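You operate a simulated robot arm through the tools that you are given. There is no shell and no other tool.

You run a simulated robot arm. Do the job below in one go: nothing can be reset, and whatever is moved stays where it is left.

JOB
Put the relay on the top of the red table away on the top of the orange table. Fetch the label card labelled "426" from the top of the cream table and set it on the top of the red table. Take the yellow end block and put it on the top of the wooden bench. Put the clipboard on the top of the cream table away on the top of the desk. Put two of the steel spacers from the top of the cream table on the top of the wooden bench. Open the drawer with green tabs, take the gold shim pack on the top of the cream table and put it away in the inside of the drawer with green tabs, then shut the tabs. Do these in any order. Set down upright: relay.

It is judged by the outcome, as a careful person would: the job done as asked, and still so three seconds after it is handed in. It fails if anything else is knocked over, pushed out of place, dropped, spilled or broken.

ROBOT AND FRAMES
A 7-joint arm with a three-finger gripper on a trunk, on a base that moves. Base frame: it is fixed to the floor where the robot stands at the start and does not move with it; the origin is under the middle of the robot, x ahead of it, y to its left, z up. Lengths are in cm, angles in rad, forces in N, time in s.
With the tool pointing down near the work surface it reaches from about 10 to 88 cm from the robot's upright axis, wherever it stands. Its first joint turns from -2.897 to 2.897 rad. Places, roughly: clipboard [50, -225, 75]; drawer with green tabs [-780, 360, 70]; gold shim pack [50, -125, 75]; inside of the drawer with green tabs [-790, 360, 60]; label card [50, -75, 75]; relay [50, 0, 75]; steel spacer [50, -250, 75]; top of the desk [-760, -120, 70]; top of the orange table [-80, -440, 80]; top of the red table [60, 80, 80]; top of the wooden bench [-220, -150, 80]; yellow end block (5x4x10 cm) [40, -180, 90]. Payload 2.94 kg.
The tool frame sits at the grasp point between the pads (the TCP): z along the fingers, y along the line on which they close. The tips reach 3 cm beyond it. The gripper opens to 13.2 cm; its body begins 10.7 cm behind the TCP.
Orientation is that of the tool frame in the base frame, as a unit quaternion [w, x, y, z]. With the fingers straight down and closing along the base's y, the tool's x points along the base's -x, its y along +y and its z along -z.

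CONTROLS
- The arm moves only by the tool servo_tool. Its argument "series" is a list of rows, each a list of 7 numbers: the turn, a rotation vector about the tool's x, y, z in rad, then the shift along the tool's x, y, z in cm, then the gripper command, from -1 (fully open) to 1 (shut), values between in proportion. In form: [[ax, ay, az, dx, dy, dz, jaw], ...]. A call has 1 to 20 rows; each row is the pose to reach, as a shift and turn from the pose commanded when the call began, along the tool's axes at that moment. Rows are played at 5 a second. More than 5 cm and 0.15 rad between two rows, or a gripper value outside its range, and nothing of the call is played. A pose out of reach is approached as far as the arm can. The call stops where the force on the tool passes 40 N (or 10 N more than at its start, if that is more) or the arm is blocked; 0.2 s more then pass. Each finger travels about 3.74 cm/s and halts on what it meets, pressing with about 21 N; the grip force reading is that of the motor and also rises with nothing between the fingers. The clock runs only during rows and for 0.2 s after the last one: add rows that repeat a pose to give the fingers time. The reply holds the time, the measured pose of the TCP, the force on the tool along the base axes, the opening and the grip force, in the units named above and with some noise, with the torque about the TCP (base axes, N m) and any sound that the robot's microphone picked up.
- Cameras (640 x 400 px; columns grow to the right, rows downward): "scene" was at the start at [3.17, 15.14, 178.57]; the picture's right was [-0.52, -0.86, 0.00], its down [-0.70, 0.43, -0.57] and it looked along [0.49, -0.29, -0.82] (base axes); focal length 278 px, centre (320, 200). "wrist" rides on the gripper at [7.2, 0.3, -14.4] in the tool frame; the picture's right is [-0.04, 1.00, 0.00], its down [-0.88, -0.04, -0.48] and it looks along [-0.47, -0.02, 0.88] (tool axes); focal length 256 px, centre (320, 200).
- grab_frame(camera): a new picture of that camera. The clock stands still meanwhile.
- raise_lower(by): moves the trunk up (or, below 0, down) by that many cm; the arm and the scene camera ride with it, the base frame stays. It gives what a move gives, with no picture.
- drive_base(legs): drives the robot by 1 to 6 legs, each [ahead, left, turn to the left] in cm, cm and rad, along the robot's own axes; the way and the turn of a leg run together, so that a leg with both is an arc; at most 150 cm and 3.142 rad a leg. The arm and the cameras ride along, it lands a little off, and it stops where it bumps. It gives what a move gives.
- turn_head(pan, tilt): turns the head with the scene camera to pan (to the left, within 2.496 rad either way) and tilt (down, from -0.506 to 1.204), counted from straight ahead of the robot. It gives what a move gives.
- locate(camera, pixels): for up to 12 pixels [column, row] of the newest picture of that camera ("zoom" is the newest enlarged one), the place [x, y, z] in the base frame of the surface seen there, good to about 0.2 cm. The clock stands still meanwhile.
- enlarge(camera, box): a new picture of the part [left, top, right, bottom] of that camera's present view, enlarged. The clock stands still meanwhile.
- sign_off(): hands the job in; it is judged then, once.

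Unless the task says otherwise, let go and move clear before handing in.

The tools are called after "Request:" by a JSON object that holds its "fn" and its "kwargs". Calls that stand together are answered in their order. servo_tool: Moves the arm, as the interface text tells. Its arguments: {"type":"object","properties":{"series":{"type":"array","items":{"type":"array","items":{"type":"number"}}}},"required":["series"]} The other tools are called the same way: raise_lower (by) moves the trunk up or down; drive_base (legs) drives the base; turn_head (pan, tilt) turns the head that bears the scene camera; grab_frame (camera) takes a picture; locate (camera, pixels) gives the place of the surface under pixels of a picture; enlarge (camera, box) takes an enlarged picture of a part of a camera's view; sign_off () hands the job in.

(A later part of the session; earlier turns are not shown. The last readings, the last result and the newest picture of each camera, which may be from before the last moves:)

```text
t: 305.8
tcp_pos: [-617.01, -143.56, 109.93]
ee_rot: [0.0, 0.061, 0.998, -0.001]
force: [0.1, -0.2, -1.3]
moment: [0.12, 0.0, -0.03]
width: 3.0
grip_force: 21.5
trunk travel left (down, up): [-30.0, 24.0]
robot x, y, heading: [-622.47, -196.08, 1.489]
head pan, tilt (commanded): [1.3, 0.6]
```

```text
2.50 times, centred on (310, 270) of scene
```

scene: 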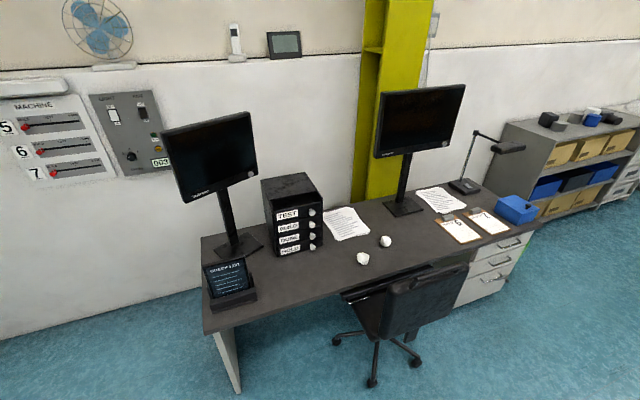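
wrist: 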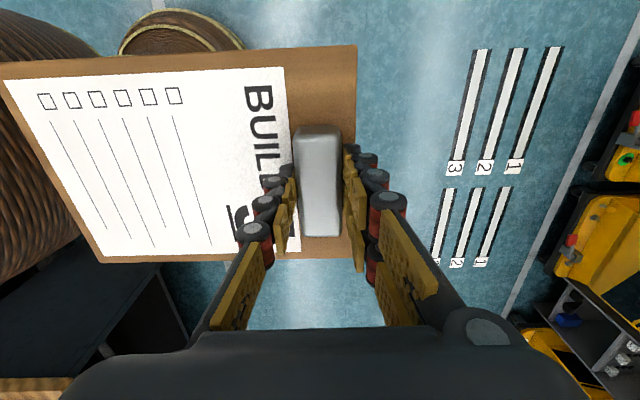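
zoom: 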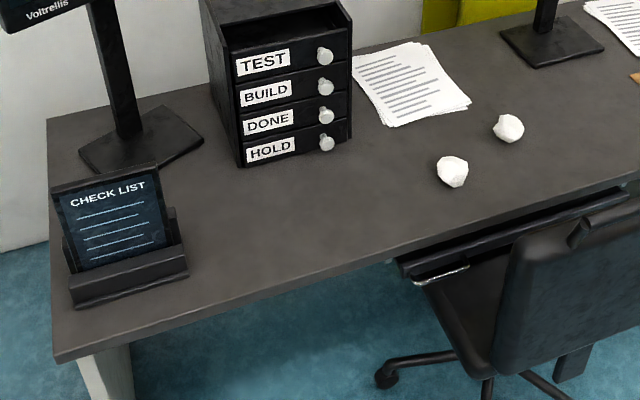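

Best fit: lay the board with its long side along y at x≈−737, y −186…−161. I'll stand by the desk's near corner facing +y; first check the chair's height.

Request:
{"fn": "locate", "kwargs": {"camera": "scene", "pixels": [[465, 268], [420, 280], [430, 320], [450, 300], [385, 280]]}}

Request:
{"fn": "drive_base", "kwargs": {"legs": [[0, 0, 0.083], [-20, 0, 0], [0, 66, 0]]}}

Request:
{"fn": "turn_head", "kwargs": {"pan": 0.7, "tilt": 0.75}}

Request:
{"fn": "grab_frame", "kwargs": {"camera": "scene"}}

Request:
{"fn": "grab_frame", "kwargs": {"camera": "wrist"}}

```text
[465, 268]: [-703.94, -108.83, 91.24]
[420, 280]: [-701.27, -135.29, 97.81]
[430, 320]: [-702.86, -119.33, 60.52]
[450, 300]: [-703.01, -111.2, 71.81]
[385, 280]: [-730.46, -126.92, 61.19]
```

```text
t: 311.2
tcp_pos: [-687.12, -163.49, 109.87]
ee_rot: [0.0, 0.021, 1.0, -0.001]
force: [-0.2, 0.1, -1.8]
moment: [0.09, 0.0, 0.0]
width: 2.94
grip_force: 21.4
trunk travel left (down, up): [-30.0, 24.0]
robot x, y, heading: [-688.16, -216.15, 1.564]
head pan, tilt (commanded): [1.3, 0.6]
```

```text
t: 312.2
tcp_pos: [-687.23, -163.49, 109.9]
ee_rot: [0.0, 0.02, 1.0, -0.002]
force: [-0.7, -0.1, -2.3]
moment: [0.11, -0.02, -0.02]
width: 2.96
grip_force: 21.0
trunk travel left (down, up): [-30.0, 24.0]
robot x, y, heading: [-688.83, -215.99, 1.563]
head pan, tilt (commanded): [0.7, 0.75]
```

```text
taken
```

scene: 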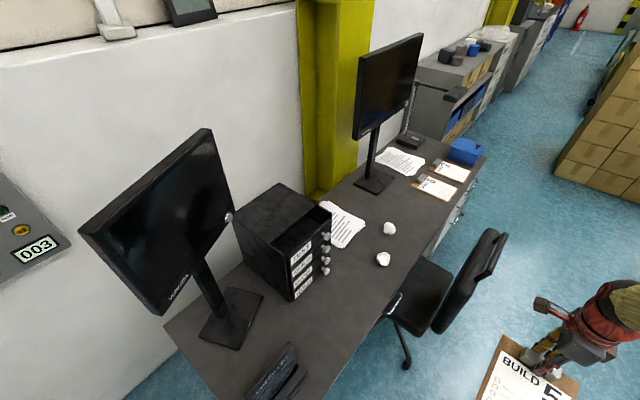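

```text
taken
```

wrist: 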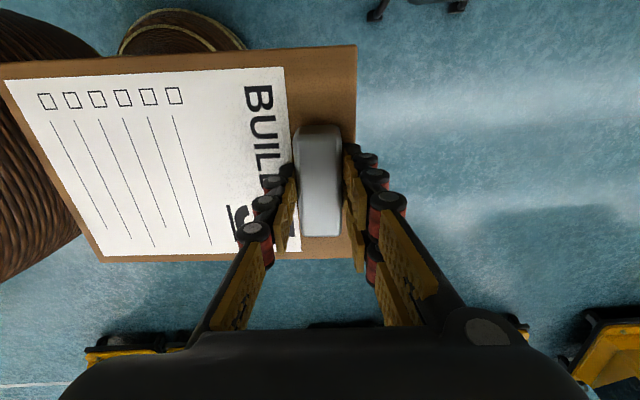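

Chair back tops out at z≈98, clear of the path. Moving the clipboard left over the desk to x≈−737.5.

Request:
{"fn": "servo_tool", "kwargs": {"series": [[0, 0, -0.04, 4.6, -0.18, 0, 1], [0, 0, -0.04, 9.2, -0.36, 0, 1], [0, 0, -0.04, 13.8, -0.54, 0, 1], [0, 0, -0.04, 18.4, -0.72, 0, 1], [0, 0, -0.04, 23, -0.9, 0, 1], [0, 0, -0.04, 27.6, -1.08, 0, 1], [0, 0, -0.04, 32.2, -1.26, 0, 1], [0, 0, -0.04, 36.8, -1.44, 0, 1], [0, 0, -0.04, 41.4, -1.62, 0, 1], [0, 0, -0.04, 46, -1.8, 0, 1], [0, 0, -0.04, 50.3, -2, 0, 1], [0, 0, -0.04, 50.3, -2, 0, 1]]}}

Request:
{"fn": "grab_frame", "kwargs": {"camera": "scene"}}

Request:
{"fn": "grab_frame", "kwargs": {"camera": "wrist"}}

```text
t: 314.8
tcp_pos: [-737.54, -163.53, 109.84]
ee_rot: [0.0, 0.001, 1.0, -0.001]
force: [0.5, -0.7, -1.5]
moment: [0.11, -0.04, 0.02]
width: 2.95
grip_force: 21.2
trunk travel left (down, up): [-30.0, 24.0]
robot x, y, heading: [-687.93, -216.77, 1.566]
head pan, tilt (commanded): [0.7, 0.75]
```

```text
taken
```

scene: 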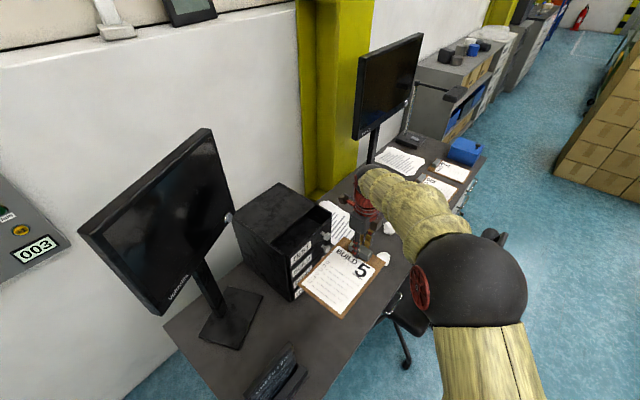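

```text
taken
```

wrist: 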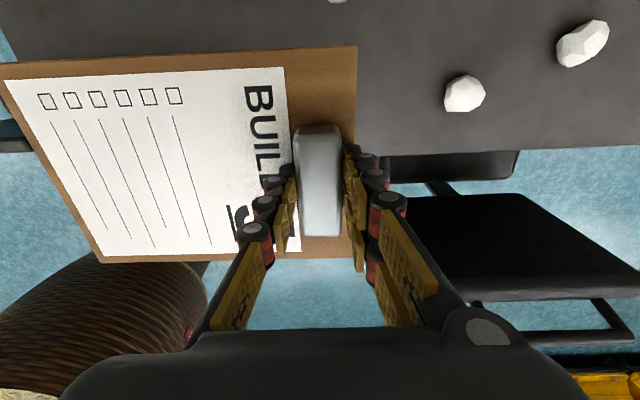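

Request:
{"fn": "locate", "kwargs": {"camera": "wrist", "pixels": [[465, 93], [445, 95], [582, 42], [400, 130], [400, 60], [380, 10], [338, 2]]}}

Request:
{"fn": "servo_tool", "kwargs": {"series": [[0, 0, 0, 0, 0, 4.5, 1], [0, 0, 0, 0, 0, 9, 1], [0, 0, 0, 0, 0, 13.5, 1], [0, 0, 0, 0, 0, 18, 1], [0, 0, 0, 0, 0, 22, 1], [0, 0, 0, 0, 0, 25, 1], [0, 0, 0, 0, 0, 25, 1]]}}

Request:
{"fn": "grab_frame", "kwargs": {"camera": "wrist"}}

Request:
{"fn": "grab_frame", "kwargs": {"camera": "scene"}}

```text
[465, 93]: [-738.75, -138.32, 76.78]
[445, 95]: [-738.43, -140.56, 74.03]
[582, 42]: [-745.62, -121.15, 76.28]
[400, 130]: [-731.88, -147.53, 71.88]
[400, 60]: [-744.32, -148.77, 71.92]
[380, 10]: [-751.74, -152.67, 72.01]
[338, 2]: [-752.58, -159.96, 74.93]
```

```text
t: 316.4
tcp_pos: [-737.5, -163.45, 84.74]
ee_rot: [0.0, 0.001, 1.0, -0.001]
force: [0.0, -0.2, -1.3]
moment: [0.14, -0.04, 0.0]
width: 2.97
grip_force: 20.9
trunk travel left (down, up): [-30.0, 24.0]
robot x, y, heading: [-688.37, -216.65, 1.567]
head pan, tilt (commanded): [0.7, 0.75]
```

```text
taken
```

wrist: 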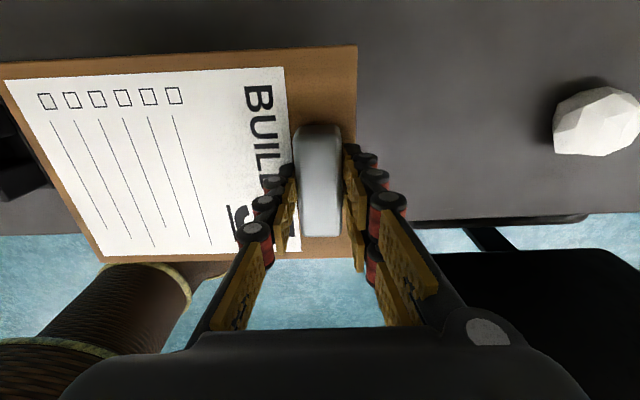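

```text
taken
```

scene: 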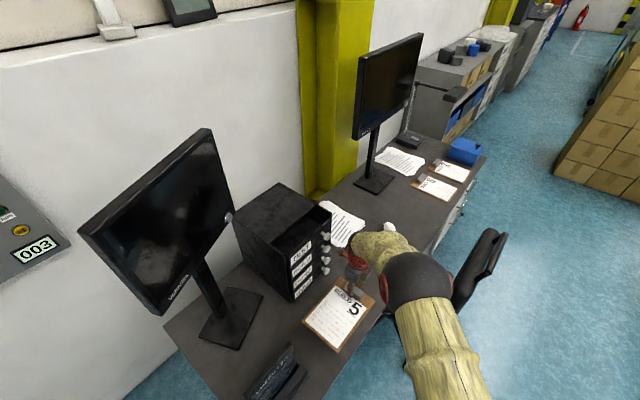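

Board footprint is fully over the desk and clear of the knobs and paper balls. Lowering to near contact.

Request:
{"fn": "servo_tool", "kwargs": {"series": [[0, 0, 0, 0, 0, 3, 1], [0, 0, 0, 0, 0, 6, 1], [0, 0, 0, 0, 0, 7.8, 1], [0, 0, 0, 0, 0, 8.4, 1], [0, 0, 0, 0, 0, 8.4, 1]]}}

Request:
{"fn": "servo_tool", "kwargs": {"series": [[0, 0, 0, 0, 0, 0.2, 1], [0, 0, 0, 0, 0, 0.4, 1], [0, 0, 0, 0, 0, 0.6, 1], [0, 0, 0, 0, 0, 0.6, 1]]}}

```text
t: 317.6
tcp_pos: [-737.66, -163.46, 76.14]
ee_rot: [0.0, 0.001, 1.0, -0.001]
force: [-0.5, -0.3, -1.2]
moment: [0.09, 0.0, 0.02]
width: 2.99
grip_force: 20.7
trunk travel left (down, up): [-30.0, 24.0]
robot x, y, heading: [-688.59, -216.24, 1.565]
head pan, tilt (commanded): [0.7, 0.75]
```

```text
t: 318.6
tcp_pos: [-737.55, -163.42, 75.89]
ee_rot: [0.001, 0.001, 1.0, 0.0]
force: [1.3, -1.3, 9.5]
moment: [-0.08, -0.5, -0.07]
width: 2.97
grip_force: 21.0
trunk travel left (down, up): [-30.0, 24.0]
robot x, y, heading: [-688.41, -216.56, 1.566]
head pan, tilt (commanded): [0.7, 0.75]
```

Contact (9.5 N up). Easing up a hair, opening, and rising.

Request:
{"fn": "servo_tool", "kwargs": {"series": [[0, 0, 0, 0, 0, -0.15, 0.9], [0, 0, 0, 0, 0, -0.15, 0.5], [0, 0, 0, 0, 0, -0.15, 0.35], [0, 0, 0, 0, 0, -0.15, 0.3], [0, 0, 0, 0, 0, -0.15, 0.3], [0, 0, 0, 0, 0, -3, 0.3], [0, 0, 0, 0, 0, -7, 0.3], [0, 0, 0, 0, 0, -11, 0.3], [0, 0, 0, 0, 0, -16, 0.3], [0, 0, 0, 0, 0, -21, 0.3], [0, 0, 0, 0, 0, -26, 0.3], [0, 0, 0, 0, 0, -31, 0.3], [0, 0, 0, 0, 0, -34, 0.3]]}}

Request:
{"fn": "grab_frame", "kwargs": {"camera": "wrist"}}

```text
t: 321.4
tcp_pos: [-737.35, -163.39, 109.96]
ee_rot: [0.0, 0.001, 1.0, 0.0]
force: [-0.1, -0.3, -0.8]
moment: [0.0, 0.0, 0.01]
width: 4.62
grip_force: 0.0
trunk travel left (down, up): [-30.0, 24.0]
robot x, y, heading: [-687.9, -216.53, 1.568]
head pan, tilt (commanded): [0.7, 0.75]
```

```text
taken
```

wrist: 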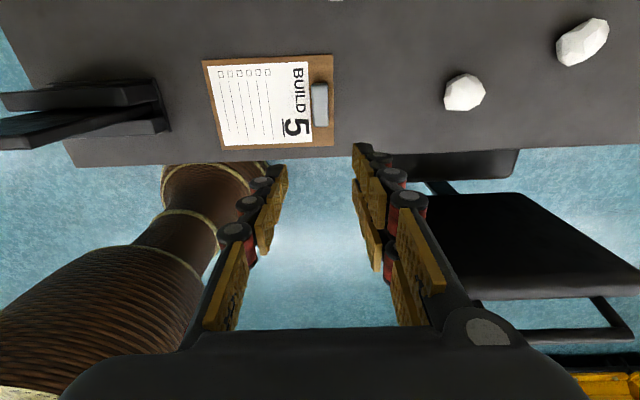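

Clipboard lies flat on the desk, clear of everything. Next, open the green-tab drawer at about (−780,360). Retracting the arm and backing out to survey the way north.

Request:
{"fn": "servo_tool", "kwargs": {"series": [[0, 0, 0, -4.8, -0.4, 0, 0.3], [0, 0, 0, -9.6, -0.8, 0, 0.3], [0, 0, 0, -14.4, -1.2, 0, 0.3], [0, 0, 0, -19.2, -1.6, 0, 0.3], [0, 0, 0, -24, -2, 0, 0.3], [0, 0, 0, -28.8, -2.4, 0, 0.3], [0, 0, 0, -33.6, -2.8, 0, 0.3], [0, 0, 0, -38.4, -3.2, 0, 0.3], [0, 0, 0, -43.2, -3.6, 0, 0.3], [0, 0, 0, -48, -4, 0, 0.3], [0, 0, 0, -50, -8, 0, 0.3]]}}

Request:
{"fn": "drive_base", "kwargs": {"legs": [[0, -80, 0]]}}

Request:
{"fn": "turn_head", "kwargs": {"pan": 0.15, "tilt": 0.25}}

Request:
{"fn": "grab_frame", "kwargs": {"camera": "scene"}}

```text
t: 323.8
tcp_pos: [-687.6, -171.52, 109.81]
ee_rot: [0.0, 0.0, 1.0, 0.0]
force: [0.5, -0.1, -0.4]
moment: [0.02, 0.03, -0.02]
width: 4.62
grip_force: 0.1
trunk travel left (down, up): [-30.0, 24.0]
robot x, y, heading: [-688.27, -216.26, 1.564]
head pan, tilt (commanded): [0.7, 0.75]
```

```text
t: 328.1
tcp_pos: [-607.83, -171.64, 109.85]
ee_rot: [-0.001, -0.002, 1.0, -0.001]
force: [0.5, -0.1, -1.1]
moment: [0.0, 0.02, 0.02]
width: 4.62
grip_force: 0.1
trunk travel left (down, up): [-30.0, 24.0]
robot x, y, heading: [-608.44, -216.3, 1.569]
head pan, tilt (commanded): [0.7, 0.75]
```

```text
t: 329.0
tcp_pos: [-607.88, -171.57, 109.84]
ee_rot: [0.0, -0.002, 1.0, -0.001]
force: [-0.2, 0.0, 0.2]
moment: [-0.02, 0.04, 0.0]
width: 4.61
grip_force: 0.1
trunk travel left (down, up): [-30.0, 24.0]
robot x, y, heading: [-608.01, -216.52, 1.574]
head pan, tilt (commanded): [0.15, 0.25]
```

```text
taken
```

scene: 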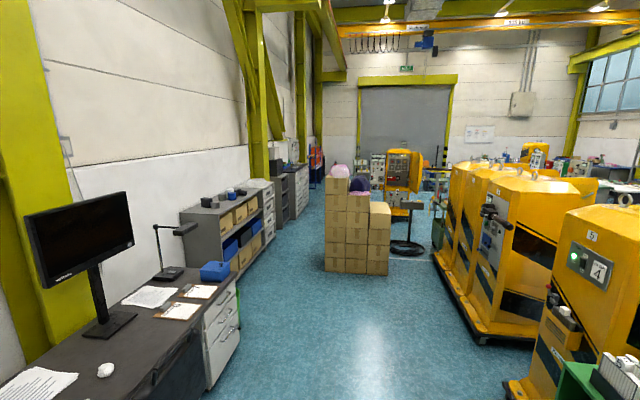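

Request:
{"fn": "locate", "kwargs": {"camera": "scene", "pixels": [[268, 200], [290, 190], [300, 185], [355, 270], [390, 255], [405, 250], [240, 260], [310, 235], [270, 235], [450, 280], [480, 330], [330, 190]]}}

Request:
{"fn": "enlarge", "kwargs": {"camera": "scene", "box": [180, 120, 340, 280]}}

```text
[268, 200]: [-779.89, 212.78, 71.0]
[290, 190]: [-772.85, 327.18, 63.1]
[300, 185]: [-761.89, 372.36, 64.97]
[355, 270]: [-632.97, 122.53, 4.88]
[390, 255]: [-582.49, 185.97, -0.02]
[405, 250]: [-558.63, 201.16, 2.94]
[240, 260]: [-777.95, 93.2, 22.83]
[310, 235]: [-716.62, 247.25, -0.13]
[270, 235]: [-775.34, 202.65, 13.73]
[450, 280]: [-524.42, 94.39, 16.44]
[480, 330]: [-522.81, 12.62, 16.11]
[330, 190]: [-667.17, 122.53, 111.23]
```

```text
2.50 times, centred on (260, 200) of scene
```

zoom: 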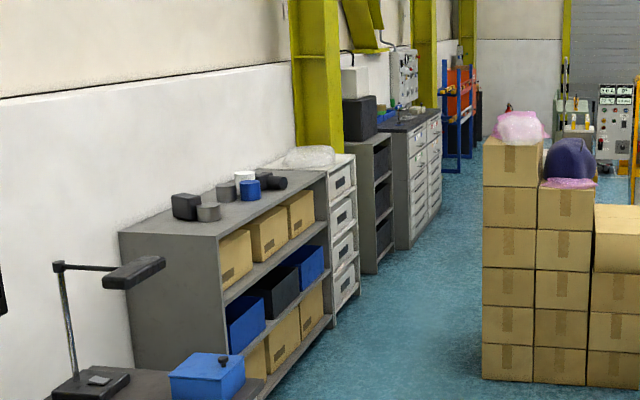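

The grey multi-drawer cabinet near (−762,370) is the target. I'll drive north, slip left at y≈0, and pass between the shelves (x≈−778) and the box stack (x≈−667).

Request:
{"fn": "drive_base", "kwargs": {"legs": [[150, 0, 0], [60, 0, 0], [0, 112, 0]]}}

Request:
{"fn": "turn_head", "kwargs": {"pan": 0.15, "tilt": 0.4}}

Request:
{"fn": "grab_frame", "kwargs": {"camera": "scene"}}

```text
t: 344.8
tcp_pos: [-708.6, 46.27, 109.88]
ee_rot: [0.0, 0.031, 1.0, -0.001]
force: [0.0, 0.9, -0.2]
moment: [0.02, -0.01, 0.02]
width: 4.63
grip_force: 0.0
trunk travel left (down, up): [-30.0, 24.0]
robot x, y, heading: [-711.99, 1.78, 1.508]
head pan, tilt (commanded): [0.15, 0.25]
stopped in leg 3: the robot was blocked; the commanded pose is now the measured one
```

```text
t: 345.5
tcp_pos: [-708.49, 46.28, 109.87]
ee_rot: [0.0, 0.032, 1.0, -0.001]
force: [0.2, -0.2, 0.2]
moment: [0.0, -0.01, 0.03]
width: 4.62
grip_force: 0.1
trunk travel left (down, up): [-30.0, 24.0]
robot x, y, heading: [-712.07, 1.28, 1.499]
head pan, tilt (commanded): [0.15, 0.4]
```

```text
taken
```

scene: 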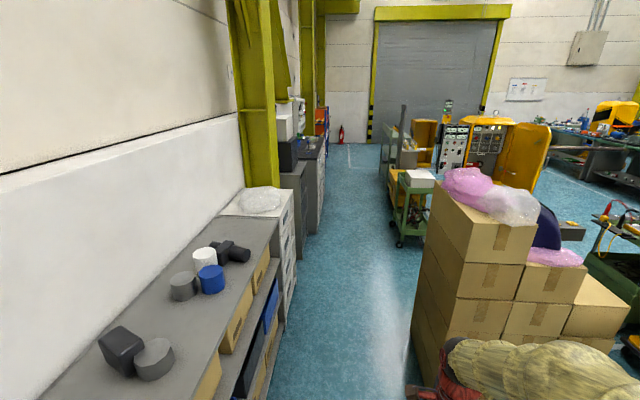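

The base bumped something on its left at x≈−712. Looking left and down to see what.

Request:
{"fn": "turn_head", "kwargs": {"pan": 1.7, "tilt": 0.95}}

Request:
{"fn": "grab_frame", "kwargs": {"camera": "scene"}}

Request:
{"fn": "turn_head", "kwargs": {"pan": 0.9, "tilt": 0.9}}

Request:
{"fn": "grab_frame", "kwargs": {"camera": "scene"}}

```text
t: 347.2
tcp_pos: [-708.62, 46.2, 109.91]
ee_rot: [0.0, 0.032, 1.0, 0.0]
force: [0.5, 0.2, 1.0]
moment: [0.01, 0.02, 0.02]
width: 4.65
grip_force: 0.2
trunk travel left (down, up): [-30.0, 24.0]
robot x, y, heading: [-711.7, 1.25, 1.508]
head pan, tilt (commanded): [1.7, 0.949]
```

```text
taken
```

scene: 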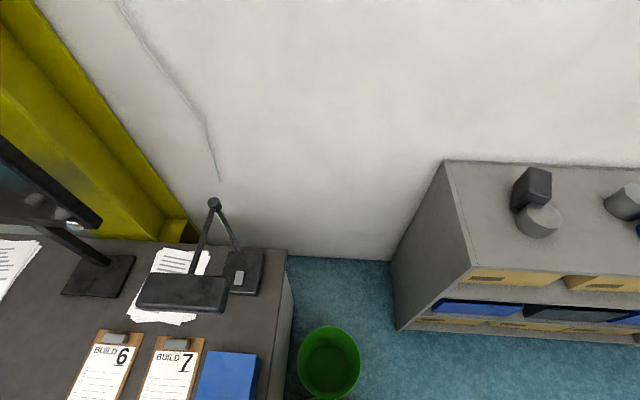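

```text
t: 348.3
tcp_pos: [-708.53, 46.31, 109.83]
ee_rot: [0.0, 0.031, 1.0, 0.0]
force: [0.0, -0.5, 0.4]
moment: [0.01, 0.02, 0.0]
width: 4.6
grip_force: 0.1
trunk travel left (down, up): [-30.0, 24.0]
robot x, y, heading: [-711.67, 1.12, 1.508]
head pan, tilt (commanded): [0.901, 0.901]
```

```text
taken
```

scene: 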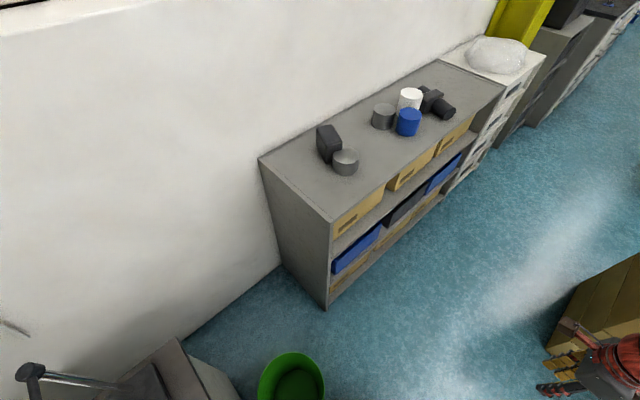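

A green bin stands between the desk and shelf; that's likely what the base touched. Checking whether it moved or is still upright.

Request:
{"fn": "locate", "kwargs": {"camera": "scene", "pixels": [[291, 355], [262, 375], [322, 380], [290, 385], [185, 365], [330, 305], [300, 398]]}}

Request:
{"fn": "enlarge", "kwargs": {"camera": "scene", "box": [140, 300, 360, 400]}}

```text
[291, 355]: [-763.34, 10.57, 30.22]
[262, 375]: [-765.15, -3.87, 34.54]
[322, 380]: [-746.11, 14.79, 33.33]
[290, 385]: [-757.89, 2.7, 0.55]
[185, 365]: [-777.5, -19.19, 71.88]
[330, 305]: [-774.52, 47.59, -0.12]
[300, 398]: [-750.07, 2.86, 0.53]
```

```text
2.91 times, centred on (250, 350) of scene
```

zoom: 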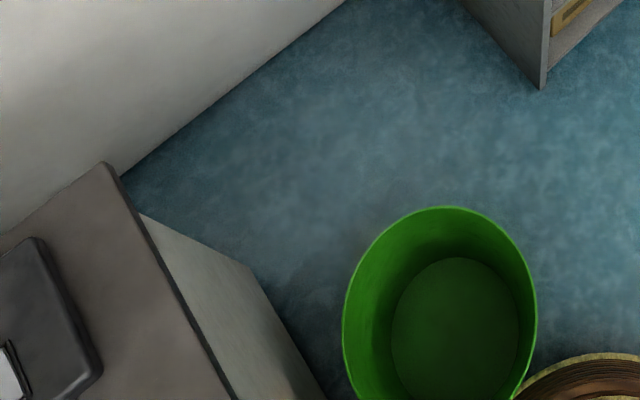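

The bin (centre ≈(−755,4)) is still upright; the base simply stopped against it. I'll ease away to the right, go past it, then continue up the aisle centre.

Request:
{"fn": "drive_base", "kwargs": {"legs": [[0, -5, 0], [48, 0, 0], [0, 0, 0.063], [0, 14, 0]]}}

Request:
{"fn": "turn_head", "kwargs": {"pan": 1.9, "tilt": 0.9}}

Request:
{"fn": "grab_frame", "kwargs": {"camera": "scene"}}

```text
t: 353.1
tcp_pos: [-718.21, 94.12, 109.71]
ee_rot: [0.0, -0.004, 1.0, -0.001]
force: [-0.4, 0.2, 0.1]
moment: [0.04, -0.04, -0.03]
width: 4.63
grip_force: 0.0
trunk travel left (down, up): [-30.0, 24.0]
robot x, y, heading: [-718.48, 49.42, 1.577]
head pan, tilt (commanded): [0.901, 0.901]
```

```text
t: 354.3
tcp_pos: [-718.12, 94.12, 109.83]
ee_rot: [0.0, -0.004, 1.0, -0.001]
force: [-0.6, -0.2, 0.4]
moment: [-0.02, -0.01, 0.0]
width: 4.59
grip_force: 0.0
trunk travel left (down, up): [-30.0, 24.0]
robot x, y, heading: [-718.44, 49.07, 1.582]
head pan, tilt (commanded): [1.901, 0.901]
```

```text
taken
```

scene: 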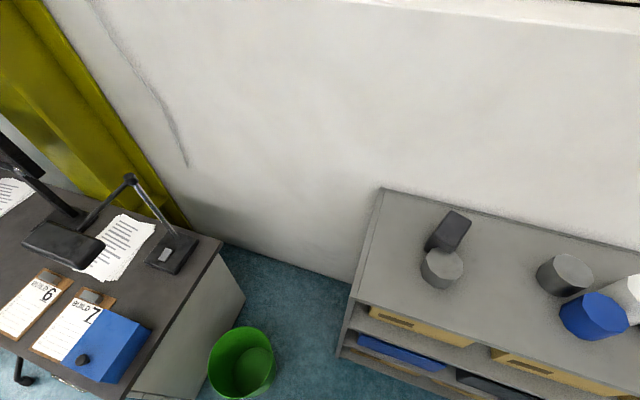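

The bin sits upright in its gap. Continuing north up the aisle.

Request:
{"fn": "drive_base", "kwargs": {"legs": [[150, 0, 0], [60, 0, 0]]}}

Request:
{"fn": "turn_head", "kwargs": {"pan": 0.6, "tilt": 0.7}}

Request:
{"fn": "grab_frame", "kwargs": {"camera": "scene"}}

```text
t: 364.8
tcp_pos: [-713.59, 305.86, 109.73]
ee_rot: [0.0, 0.012, 1.0, -0.001]
force: [-0.4, 0.2, 0.1]
moment: [-0.04, -0.03, -0.02]
width: 4.63
grip_force: 0.0
trunk travel left (down, up): [-30.0, 24.0]
robot x, y, heading: [-715.12, 261.24, 1.545]
head pan, tilt (commanded): [1.901, 0.901]
```

```text
t: 366.3
tcp_pos: [-713.46, 305.87, 109.92]
ee_rot: [0.0, 0.012, 1.0, -0.001]
force: [0.5, -0.4, -0.5]
moment: [0.04, -0.02, -0.01]
width: 4.64
grip_force: 0.0
trunk travel left (down, up): [-30.0, 24.0]
robot x, y, heading: [-715.09, 261.09, 1.547]
head pan, tilt (commanded): [0.6, 0.7]
```

```text
taken
```

scene: 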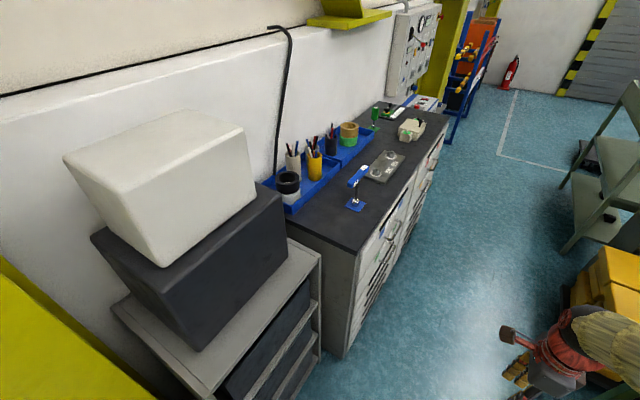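

The drawer cabinet is ahead-left. Moving alongside and turning to face its drawer fronts.

Request:
{"fn": "locate", "kwargs": {"camera": "scene", "pixels": [[340, 355], [355, 300], [440, 135], [570, 255], [600, 290], [560, 180], [345, 250], [415, 200], [345, 150], [450, 115]]}}

Request:
{"fn": "drive_base", "kwargs": {"legs": [[85, 0, 0]]}}

Request:
{"fn": "turn_head", "kwargs": {"pan": 1.5, "tilt": 0.8}}

Request:
{"fn": "grab_frame", "kwargs": {"camera": "scene"}}

```text
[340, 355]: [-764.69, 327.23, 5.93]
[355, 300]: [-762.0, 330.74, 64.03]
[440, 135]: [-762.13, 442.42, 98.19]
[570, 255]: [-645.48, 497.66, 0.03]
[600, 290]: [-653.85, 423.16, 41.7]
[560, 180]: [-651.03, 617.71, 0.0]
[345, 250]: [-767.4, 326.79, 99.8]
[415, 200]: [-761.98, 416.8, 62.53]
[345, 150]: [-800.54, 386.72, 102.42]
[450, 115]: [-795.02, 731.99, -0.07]
```

```text
t: 370.8
tcp_pos: [-712.11, 389.9, 109.75]
ee_rot: [0.0, 0.008, 1.0, -0.001]
force: [0.2, 0.1, -0.1]
moment: [0.01, -0.02, -0.01]
width: 4.64
grip_force: 0.2
trunk travel left (down, up): [-30.0, 24.0]
robot x, y, heading: [-713.24, 344.87, 1.559]
head pan, tilt (commanded): [0.6, 0.7]
```

```text
t: 372.0
tcp_pos: [-712.04, 389.89, 109.8]
ee_rot: [-0.001, 0.008, 1.0, -0.001]
force: [-0.1, 0.5, 0.1]
moment: [-0.01, -0.02, 0.01]
width: 4.64
grip_force: 0.2
trunk travel left (down, up): [-30.0, 24.0]
robot x, y, heading: [-713.28, 345.12, 1.553]
head pan, tilt (commanded): [1.499, 0.799]
```

```text
taken
```

scene: 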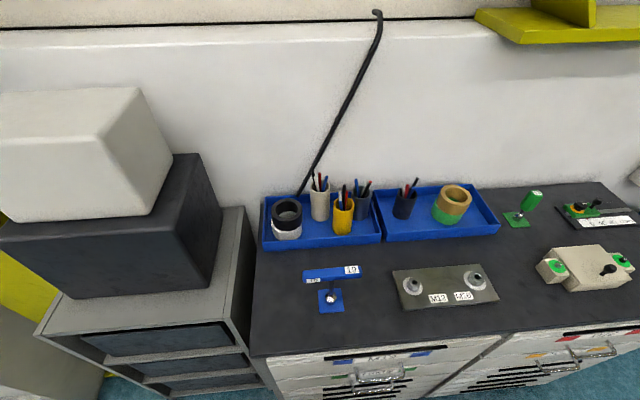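

Request:
{"fn": "turn_head", "kwargs": {"pan": 1.5, "tilt": 1.2}}

Request:
{"fn": "grab_frame", "kwargs": {"camera": "scene"}}

Request:
{"fn": "turn_head", "kwargs": {"pan": -1.3, "tilt": 0.8}}

Request:
{"fn": "grab_frame", "kwargs": {"camera": "scene"}}

```text
t: 372.8
tcp_pos: [-712.2, 389.94, 109.78]
ee_rot: [0.0, 0.008, 1.0, 0.0]
force: [0.5, 0.3, -0.2]
moment: [0.0, 0.02, 0.01]
width: 4.61
grip_force: 0.0
trunk travel left (down, up): [-30.0, 24.0]
robot x, y, heading: [-713.43, 344.93, 1.551]
head pan, tilt (commanded): [1.499, 1.201]
```

```text
taken
```

scene: 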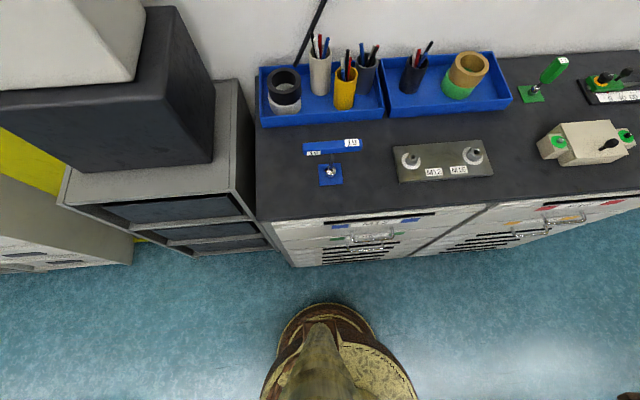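

```text
t: 375.3
tcp_pos: [-712.12, 390.01, 109.81]
ee_rot: [0.0, 0.008, 1.0, -0.001]
force: [0.2, 0.0, 0.5]
moment: [0.01, -0.01, -0.02]
width: 4.63
grip_force: 0.2
trunk travel left (down, up): [-30.0, 24.0]
robot x, y, heading: [-713.3, 344.68, 1.549]
head pan, tilt (commanded): [-1.3, 0.799]
```

```text
taken
```

scene: 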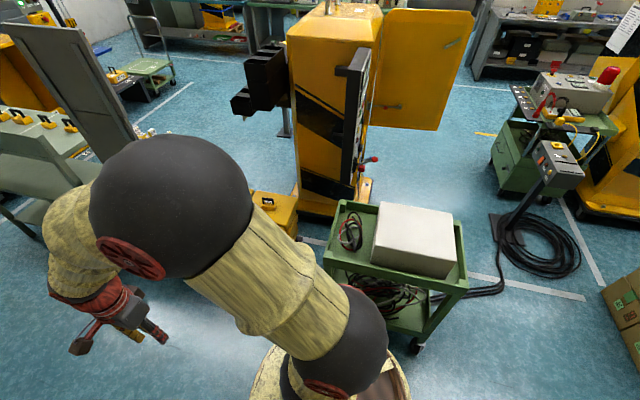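

Request:
{"fn": "locate", "kwargs": {"camera": "scene", "pixels": [[326, 262], [465, 285], [430, 330], [415, 345], [340, 205], [275, 215], [290, 205], [100, 190], [60, 240], [380, 240]]}}

```text
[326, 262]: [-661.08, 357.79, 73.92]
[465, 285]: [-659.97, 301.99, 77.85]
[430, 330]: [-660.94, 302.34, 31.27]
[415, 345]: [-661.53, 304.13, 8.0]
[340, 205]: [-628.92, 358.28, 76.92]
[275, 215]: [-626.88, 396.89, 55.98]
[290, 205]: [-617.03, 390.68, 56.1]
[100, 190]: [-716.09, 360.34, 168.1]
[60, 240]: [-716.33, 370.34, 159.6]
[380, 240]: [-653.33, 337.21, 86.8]
```

The cart begins at x≈−661, so I'll stand at x≈−698. Shifting right 15 cm and turning to face the cabinet.

Request:
{"fn": "drive_base", "kwargs": {"legs": [[0, -14, 0], [0, 0, 1.59]]}}

Request:
{"fn": "turn_head", "kwargs": {"pan": 0.0, "tilt": 1.2}}

Request:
{"fn": "grab_frame", "kwargs": {"camera": "scene"}}

Request:
{"fn": "grab_frame", "kwargs": {"camera": "wrist"}}

```text
t: 380.5
tcp_pos: [-744.43, 345.41, 109.91]
ee_rot: [0.001, -0.707, 0.707, -0.001]
force: [0.7, 0.2, -0.6]
moment: [0.0, 0.01, 0.03]
width: 4.64
grip_force: 0.1
trunk travel left (down, up): [-30.0, 24.0]
robot x, y, heading: [-699.53, 344.84, 3.147]
head pan, tilt (commanded): [-1.3, 0.799]
```

```text
t: 381.9
tcp_pos: [-744.53, 345.46, 109.82]
ee_rot: [0.0, 0.707, -0.707, 0.001]
force: [-0.3, 0.2, -0.3]
moment: [0.03, 0.03, 0.0]
width: 4.59
grip_force: 0.0
trunk travel left (down, up): [-30.0, 24.0]
robot x, y, heading: [-699.54, 344.5, 3.136]
head pan, tilt (commanded): [0.0, 1.201]
```

```text
taken
```

scene: 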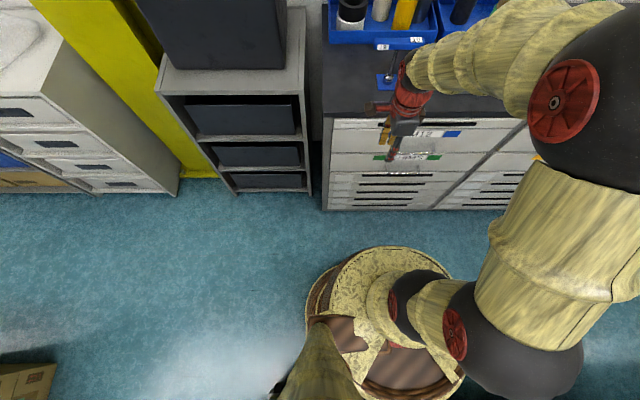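

```text
taken
```

wrist: 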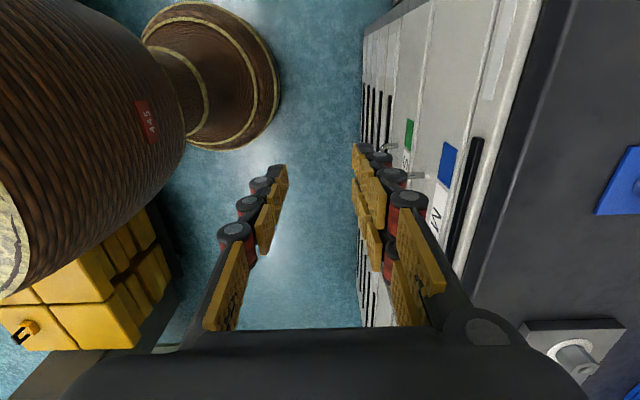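

Request:
{"fn": "enlarge", "kwargs": {"camera": "scene", "box": [310, 100, 540, 220]}}

Request:
{"fn": "enlarge", "kwargs": {"camera": "wrist", "box": [350, 50, 520, 300]}}

```text
2.78 times, centred on (425, 160) of scene
```

zoom: 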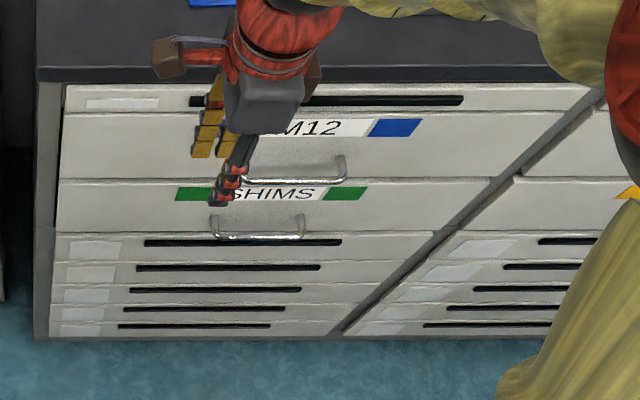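

```text
1.60 times, centred on (435, 175) of wrist
```

zoom: 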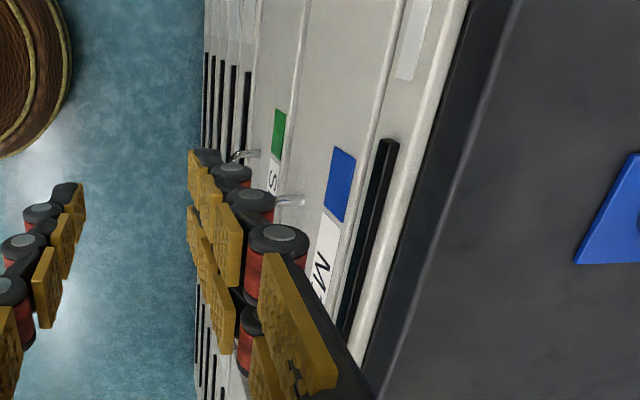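

The SHIMS drawer carries the green tabs with a U-handle; M12 (blue tabs) is above it. Measuring the handles and faces from the scene zoom.

Request:
{"fn": "enlarge", "kwargs": {"camera": "scene", "box": [360, 130, 450, 195]}}

Request:
{"fn": "locate", "kwargs": {"camera": "zoom", "pixels": [[120, 192], [215, 265], [290, 265], [145, 250], [400, 245], [405, 225], [265, 268], [380, 180], [480, 120], [150, 192], [420, 190], [500, 60]]}}

```text
6.15 times, centred on (405, 162) of scene
```

zoom: 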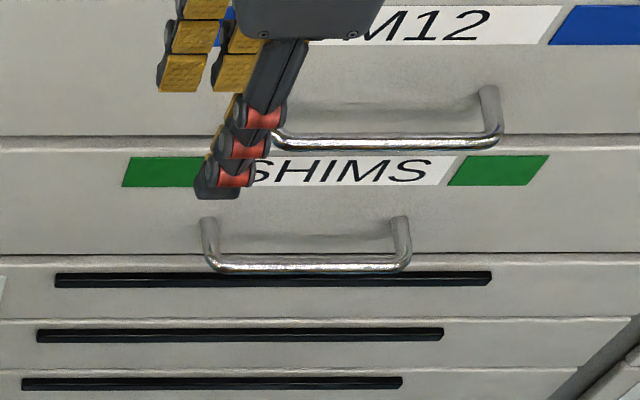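

```text
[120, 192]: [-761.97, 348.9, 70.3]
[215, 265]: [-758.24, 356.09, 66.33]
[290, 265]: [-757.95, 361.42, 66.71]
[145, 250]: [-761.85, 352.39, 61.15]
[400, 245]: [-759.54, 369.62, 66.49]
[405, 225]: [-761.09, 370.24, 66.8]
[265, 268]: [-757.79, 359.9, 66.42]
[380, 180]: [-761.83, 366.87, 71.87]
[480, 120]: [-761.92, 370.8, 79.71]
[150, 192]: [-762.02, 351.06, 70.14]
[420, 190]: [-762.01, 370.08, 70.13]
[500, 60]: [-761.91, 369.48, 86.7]
```

Handle bar: x≈−758, z≈66.4, y 355–370; drawer face at x=−762. I'll grip it with the tool turned horizontal (closing vertically). First checking the robot's own body geometry and the space behind me.

Request:
{"fn": "grab_frame", "kwargs": {"camera": "scene"}}

Request:
{"fn": "locate", "kwargs": {"camera": "scene", "pixels": [[330, 320], [345, 270], [420, 285], [400, 300], [400, 260], [460, 330], [530, 330], [550, 230], [560, 90], [430, 370], [320, 370]]}}

```text
taken
```

scene: 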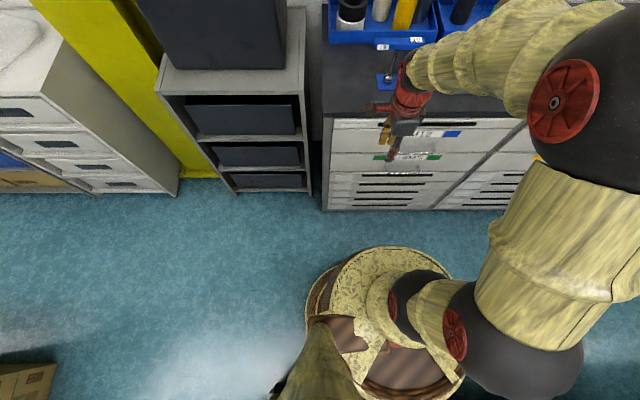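

```text
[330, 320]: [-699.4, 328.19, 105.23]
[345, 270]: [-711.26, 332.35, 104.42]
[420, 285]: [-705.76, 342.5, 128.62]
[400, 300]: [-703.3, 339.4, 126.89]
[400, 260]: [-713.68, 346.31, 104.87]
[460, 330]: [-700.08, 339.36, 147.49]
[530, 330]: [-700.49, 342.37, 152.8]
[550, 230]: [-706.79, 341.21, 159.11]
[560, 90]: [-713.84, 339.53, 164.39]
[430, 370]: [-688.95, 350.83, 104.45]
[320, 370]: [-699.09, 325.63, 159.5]
```

The arm base disc is at z≈104 and the trunk can drop 30 cm. I'll centre on the handle (strafe right 17 cm) and lower the trunk before turning the tool horizontal.

Request:
{"fn": "drive_base", "kwargs": {"legs": [[0, -17, 0]]}}

Request:
{"fn": "servo_tool", "kwargs": {"series": [[0, 0, 0, 0, -4, 0, 0.3], [0, 0, 0, 0, -8, 0, 0.3]]}}

Request:
{"fn": "raise_lower", "kwargs": {"by": -25}}

Request:
{"fn": "grab_frame", "kwargs": {"camera": "scene"}}

```text
t: 383.4
tcp_pos: [-744.39, 362.65, 109.84]
ee_rot: [0.0, -0.706, 0.708, -0.001]
force: [0.3, 0.8, -1.1]
moment: [-0.05, -0.01, -0.02]
width: 4.64
grip_force: 0.0
trunk travel left (down, up): [-30.0, 24.0]
robot x, y, heading: [-699.33, 361.85, 3.131]
head pan, tilt (commanded): [0.0, 1.201]
```

```text
t: 384.0
tcp_pos: [-736.3, 362.62, 110.09]
ee_rot: [0.0, -0.706, 0.708, 0.0]
force: [0.3, 0.0, 0.9]
moment: [0.01, 0.06, 0.0]
width: 4.63
grip_force: 0.0
trunk travel left (down, up): [-30.0, 24.0]
robot x, y, heading: [-699.44, 361.63, 3.136]
head pan, tilt (commanded): [0.0, 1.201]
```

```text
t: 386.6
tcp_pos: [-736.41, 362.47, 84.98]
ee_rot: [0.001, -0.706, 0.708, -0.001]
force: [0.4, -0.2, 0.1]
moment: [-0.02, 0.02, 0.0]
width: 4.6
grip_force: 0.1
trunk travel left (down, up): [-5.0, 49.0]
robot x, y, heading: [-699.47, 361.66, 3.138]
head pan, tilt (commanded): [0.0, 1.201]
```

```text
taken
```

scene: 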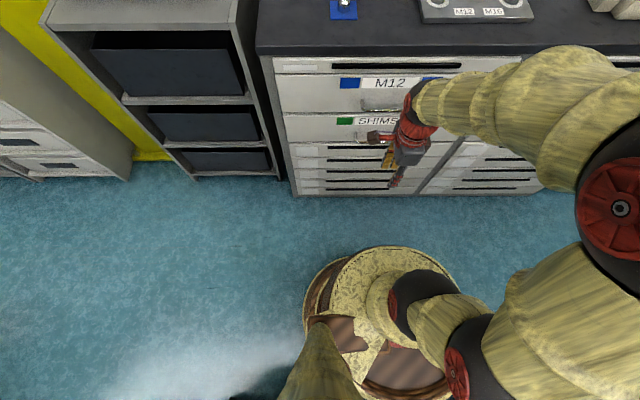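

Rotating the tool to horizontal (pointing at the cabinet) in small steps while staying clear of the handles.

Request:
{"fn": "servo_tool", "kwargs": {"series": [[-0.143, 0, 0, 0, 0.8, 0.8, 0.3], [-0.286, 0, 0, 0, 1.6, 1.6, 0.3], [-0.429, 0, 0, 0, 2.4, 2.4, 0.3], [-0.572, 0, 0, 0, 3.2, 3.2, 0.3], [-0.715, 0, 0, 0, 4, 4, 0.3], [-0.858, 0, 0, 0, 4.8, 4.8, 0.3], [-0.858, 0, 0, 0, 4.8, 4.8, 0.3]]}}

Request:
{"fn": "grab_frame", "kwargs": {"camera": "wrist"}}

Request:
{"fn": "grab_frame", "kwargs": {"camera": "scene"}}

```text
t: 388.2
tcp_pos: [-740.9, 363.75, 80.23]
ee_rot: [-0.269, -0.643, 0.655, 0.293]
force: [-1.0, 0.1, 0.2]
moment: [0.0, -0.04, -0.03]
width: 4.62
grip_force: 0.0
out of reach, approached as far as the arm can: row 6
trunk travel left (down, up): [-5.0, 49.0]
robot x, y, heading: [-699.56, 361.98, 3.14]
head pan, tilt (commanded): [0.0, 1.201]
```

```text
taken
```

wrist: 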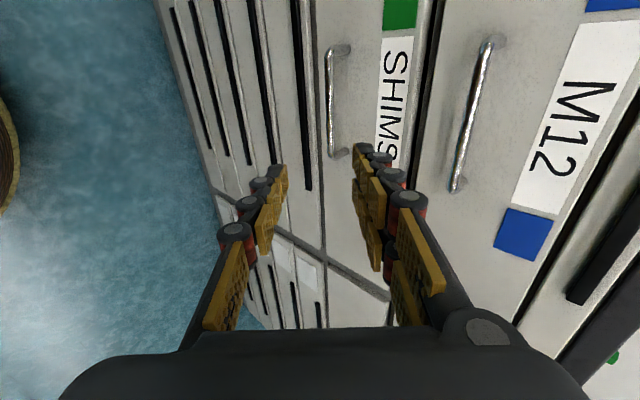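

```text
taken
```

scene: 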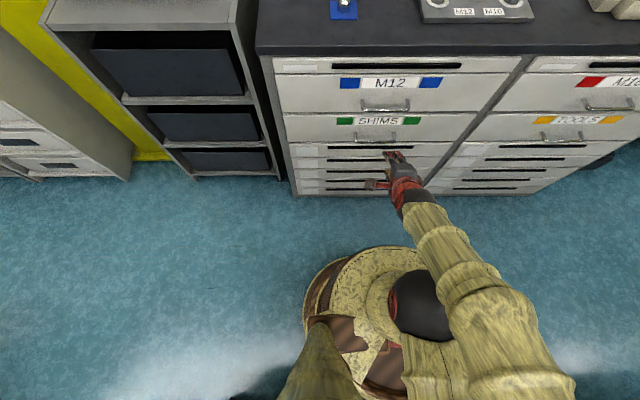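

The wrist limit stops the tilt when the tool is too close to the robot. I'll stand farther away and slightly to the side; checking the floor space to my right/back first.

Request:
{"fn": "servo_tool", "kwargs": {"series": [[0.143, 0, 0, 0, 0, -1, 0.3], [0.286, 0, 0, 0, 0, -2, 0.3], [0.429, 0, 0, 0, 0, -3, 0.3], [0.429, 0, 0, 0, 0, -3, 0.3]]}}

Request:
{"fn": "turn_head", "kwargs": {"pan": -2.1, "tilt": 0.9}}

Request:
{"fn": "grab_frame", "kwargs": {"camera": "scene"}}

```text
t: 389.4
tcp_pos: [-740.32, 362.59, 86.02]
ee_rot: [-0.186, -0.681, 0.683, 0.188]
force: [2.1, 0.6, 0.2]
moment: [0.02, 0.19, 0.03]
width: 4.65
grip_force: 0.0
trunk travel left (down, up): [-5.0, 49.0]
robot x, y, heading: [-699.47, 361.71, 3.136]
head pan, tilt (commanded): [0.0, 1.201]
stopped in row 4: the arm was blocked; the commanded pose is now the measured one
```

```text
t: 391.4
tcp_pos: [-740.46, 362.61, 85.88]
ee_rot: [-0.184, -0.682, 0.683, 0.187]
force: [-0.4, 0.0, -0.1]
moment: [0.01, 0.02, 0.02]
width: 4.61
grip_force: 0.0
trunk travel left (down, up): [-5.0, 49.0]
robot x, y, heading: [-699.46, 361.96, 3.136]
head pan, tilt (commanded): [-2.1, 0.901]
```

```text
taken
```

scene: 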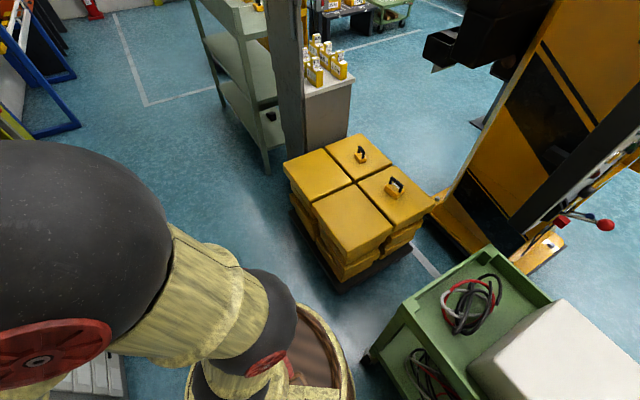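

Request:
{"fn": "locate", "kwargs": {"camera": "scene", "pixels": [[370, 360], [405, 305], [340, 285], [292, 200], [345, 290], [410, 245], [380, 370], [270, 170], [280, 250], [330, 330]]}}

```text
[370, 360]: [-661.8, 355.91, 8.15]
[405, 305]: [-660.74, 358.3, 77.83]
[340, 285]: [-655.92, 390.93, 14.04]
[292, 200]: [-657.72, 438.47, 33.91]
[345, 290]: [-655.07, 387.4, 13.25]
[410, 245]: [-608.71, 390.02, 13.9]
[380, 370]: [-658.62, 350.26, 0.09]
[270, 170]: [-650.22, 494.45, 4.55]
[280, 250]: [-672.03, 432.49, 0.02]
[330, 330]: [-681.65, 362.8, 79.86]
```

Crate and cart limit me to x≈−691. I'll shift 44 cm right and 7 cm back so the handle is ~78 cm away, diagonally.

Request:
{"fn": "drive_base", "kwargs": {"legs": [[0, -44, 0], [-7, 0, 0]]}}

Request:
{"fn": "turn_head", "kwargs": {"pan": 0.4, "tilt": 1.0}}

Request:
{"fn": "grab_frame", "kwargs": {"camera": "scene"}}

```text
t: 394.7
tcp_pos: [-732.79, 407.69, 85.9]
ee_rot: [-0.183, -0.68, 0.684, 0.187]
force: [-0.2, 0.1, -0.3]
moment: [0.0, 0.03, -0.01]
width: 4.6
grip_force: 0.1
trunk travel left (down, up): [-5.0, 49.0]
robot x, y, heading: [-692.13, 406.87, 3.132]
head pan, tilt (commanded): [-2.1, 0.901]
```

```text
t: 397.0
tcp_pos: [-732.99, 407.74, 85.93]
ee_rot: [-0.184, -0.681, 0.684, 0.187]
force: [0.0, 0.0, 0.2]
moment: [0.0, 0.03, 0.02]
width: 4.61
grip_force: 0.0
trunk travel left (down, up): [-5.0, 49.0]
robot x, y, heading: [-691.9, 406.65, 3.131]
head pan, tilt (commanded): [0.4, 1.0]
```

```text
taken
```

scene: 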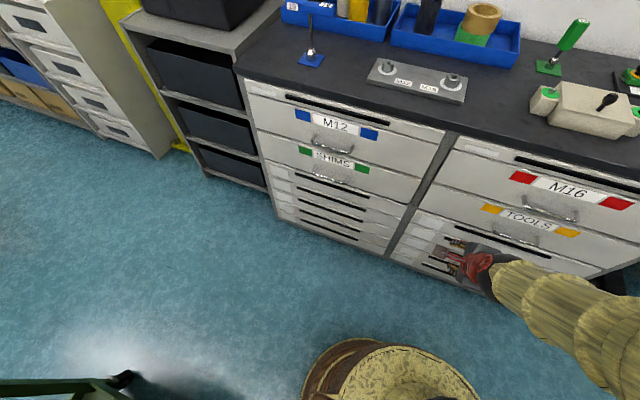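

SHIMS handle is at (330,178) in view. Moving the tool across toward it at the present tilt.

Request:
{"fn": "servo_tool", "kwargs": {"series": [[0, 0, 0, 4.52, 0.3, 0.87, 0.3], [0, 0, 0, 9.04, 0.6, 1.74, 0.3], [0, 0, 0, 13.56, 0.9, 2.6, 0.3], [0, 0, 0, 18.08, 1.2, 3.5, 0.3], [0, 0, 0, 22.6, 1.5, 4.35, 0.3], [0, 0, 0, 27.12, 1.8, 5.2, 0.3], [0, 0, 0, 31.64, 2.1, 6.1, 0.3], [0, 0, 0, 36.16, 2.4, 7, 0.3], [0, 0, 0, 40.68, 2.7, 7.8, 0.3], [0, 0, 0, 45.2, 3, 8.7, 0.3], [0, 0, 0, 45.2, 3, 8.7, 0.3]]}}

Request:
{"fn": "grab_frame", "kwargs": {"camera": "wrist"}}

Request:
{"fn": "grab_frame", "kwargs": {"camera": "scene"}}

```text
t: 399.4
tcp_pos: [-740.25, 362.5, 79.84]
ee_rot: [-0.184, -0.681, 0.684, 0.187]
force: [-0.1, -0.6, -0.1]
moment: [0.02, 0.01, 0.05]
width: 4.63
grip_force: 0.0
trunk travel left (down, up): [-5.0, 49.0]
robot x, y, heading: [-692.55, 406.58, 3.133]
head pan, tilt (commanded): [0.4, 1.0]
```

```text
taken
```

wrist: 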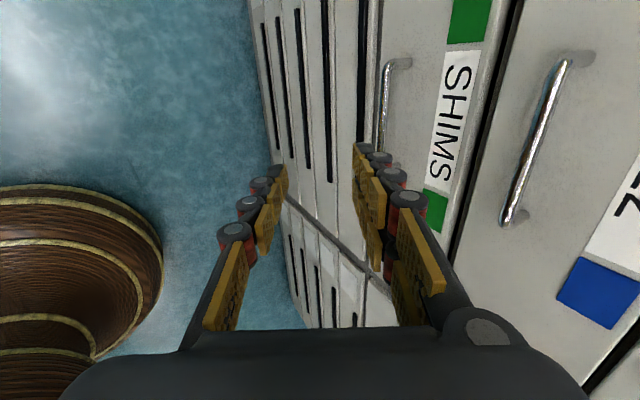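

```text
taken
```

scene: 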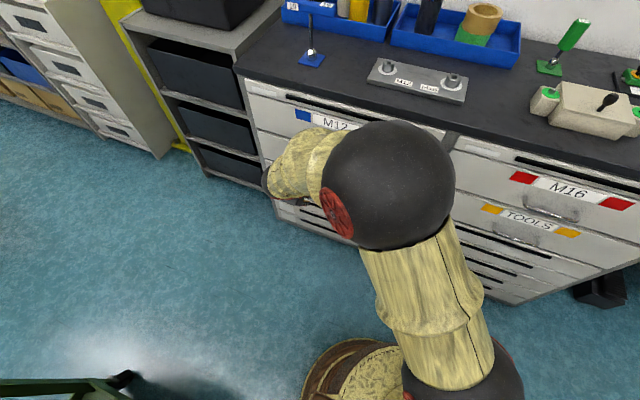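

Now tilting further toward horizontal, about 0.6 rad more, while lowering slightly.

Request:
{"fn": "servo_tool", "kwargs": {"series": [[-0.12, 0, 0, 0, -0.26, 1.24, 0.3], [-0.24, 0, 0, 0, -0.52, 2.5, 0.3], [-0.36, 0, 0, 0, -0.78, 3.7, 0.3], [-0.48, 0, 0, 0, -1.04, 5, 0.3], [-0.6, 0, 0, 0, -1.3, 6.2, 0.3], [-0.6, 0, 0, 0, -1.3, 6.2, 0.3]]}}

Request:
{"fn": "grab_frame", "kwargs": {"camera": "wrist"}}

```text
t: 400.8
tcp_pos: [-742.23, 362.64, 73.92]
ee_rot: [-0.378, -0.596, 0.598, 0.381]
force: [0.3, 0.2, 0.5]
moment: [-0.01, 0.01, -0.01]
width: 4.61
grip_force: 0.1
trunk travel left (down, up): [-5.0, 49.0]
robot x, y, heading: [-692.13, 407.02, 3.132]
head pan, tilt (commanded): [0.4, 1.0]
```

```text
taken
```

wrist: 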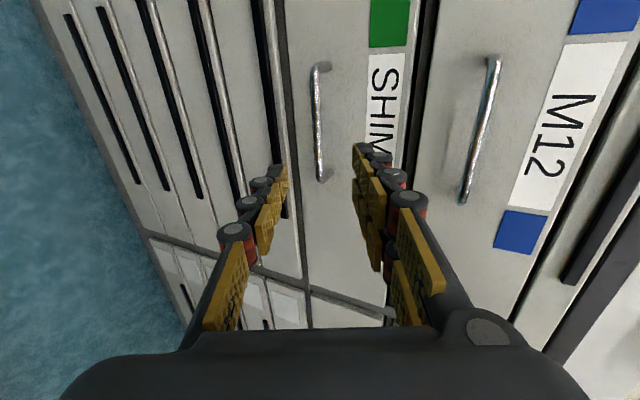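

The tilt worked: 25° below horizontal with the bar centred at (318,120). Tilting a bit more (0.3 rad) and lowering to line up nearly horizontally, with the opening reduced to 3 cm.

Request:
{"fn": "servo_tool", "kwargs": {"series": [[-0.1, 0, 0, 0, -1.6, 0.7, 0.4], [-0.2, 0, 0, 0, -3.1, 1.5, 0.5], [-0.3, 0, 0, 0, -4.7, 2.2, 0.55], [-0.3, 0, 0, 0, -4.7, 2.2, 0.55]]}}

Request:
{"fn": "grab_frame", "kwargs": {"camera": "wrist"}}

```text
t: 401.8
tcp_pos: [-742.02, 362.62, 68.57]
ee_rot: [-0.462, -0.533, 0.534, 0.466]
force: [0.4, -0.2, -0.3]
moment: [0.01, 0.03, 0.02]
width: 2.95
grip_force: 0.0
trunk travel left (down, up): [-5.0, 49.0]
robot x, y, heading: [-691.9, 406.62, 3.129]
head pan, tilt (commanded): [0.4, 1.0]
```

```text
taken
```

wrist: 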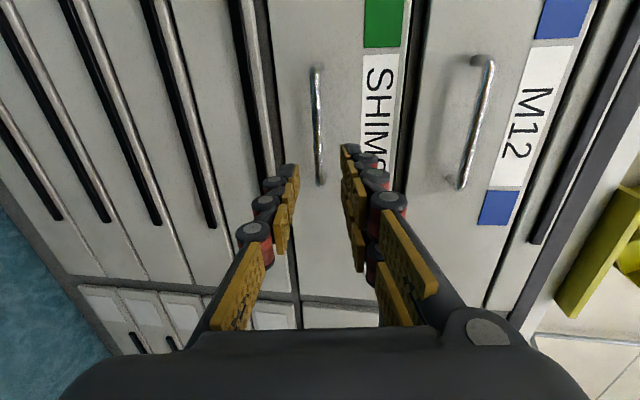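

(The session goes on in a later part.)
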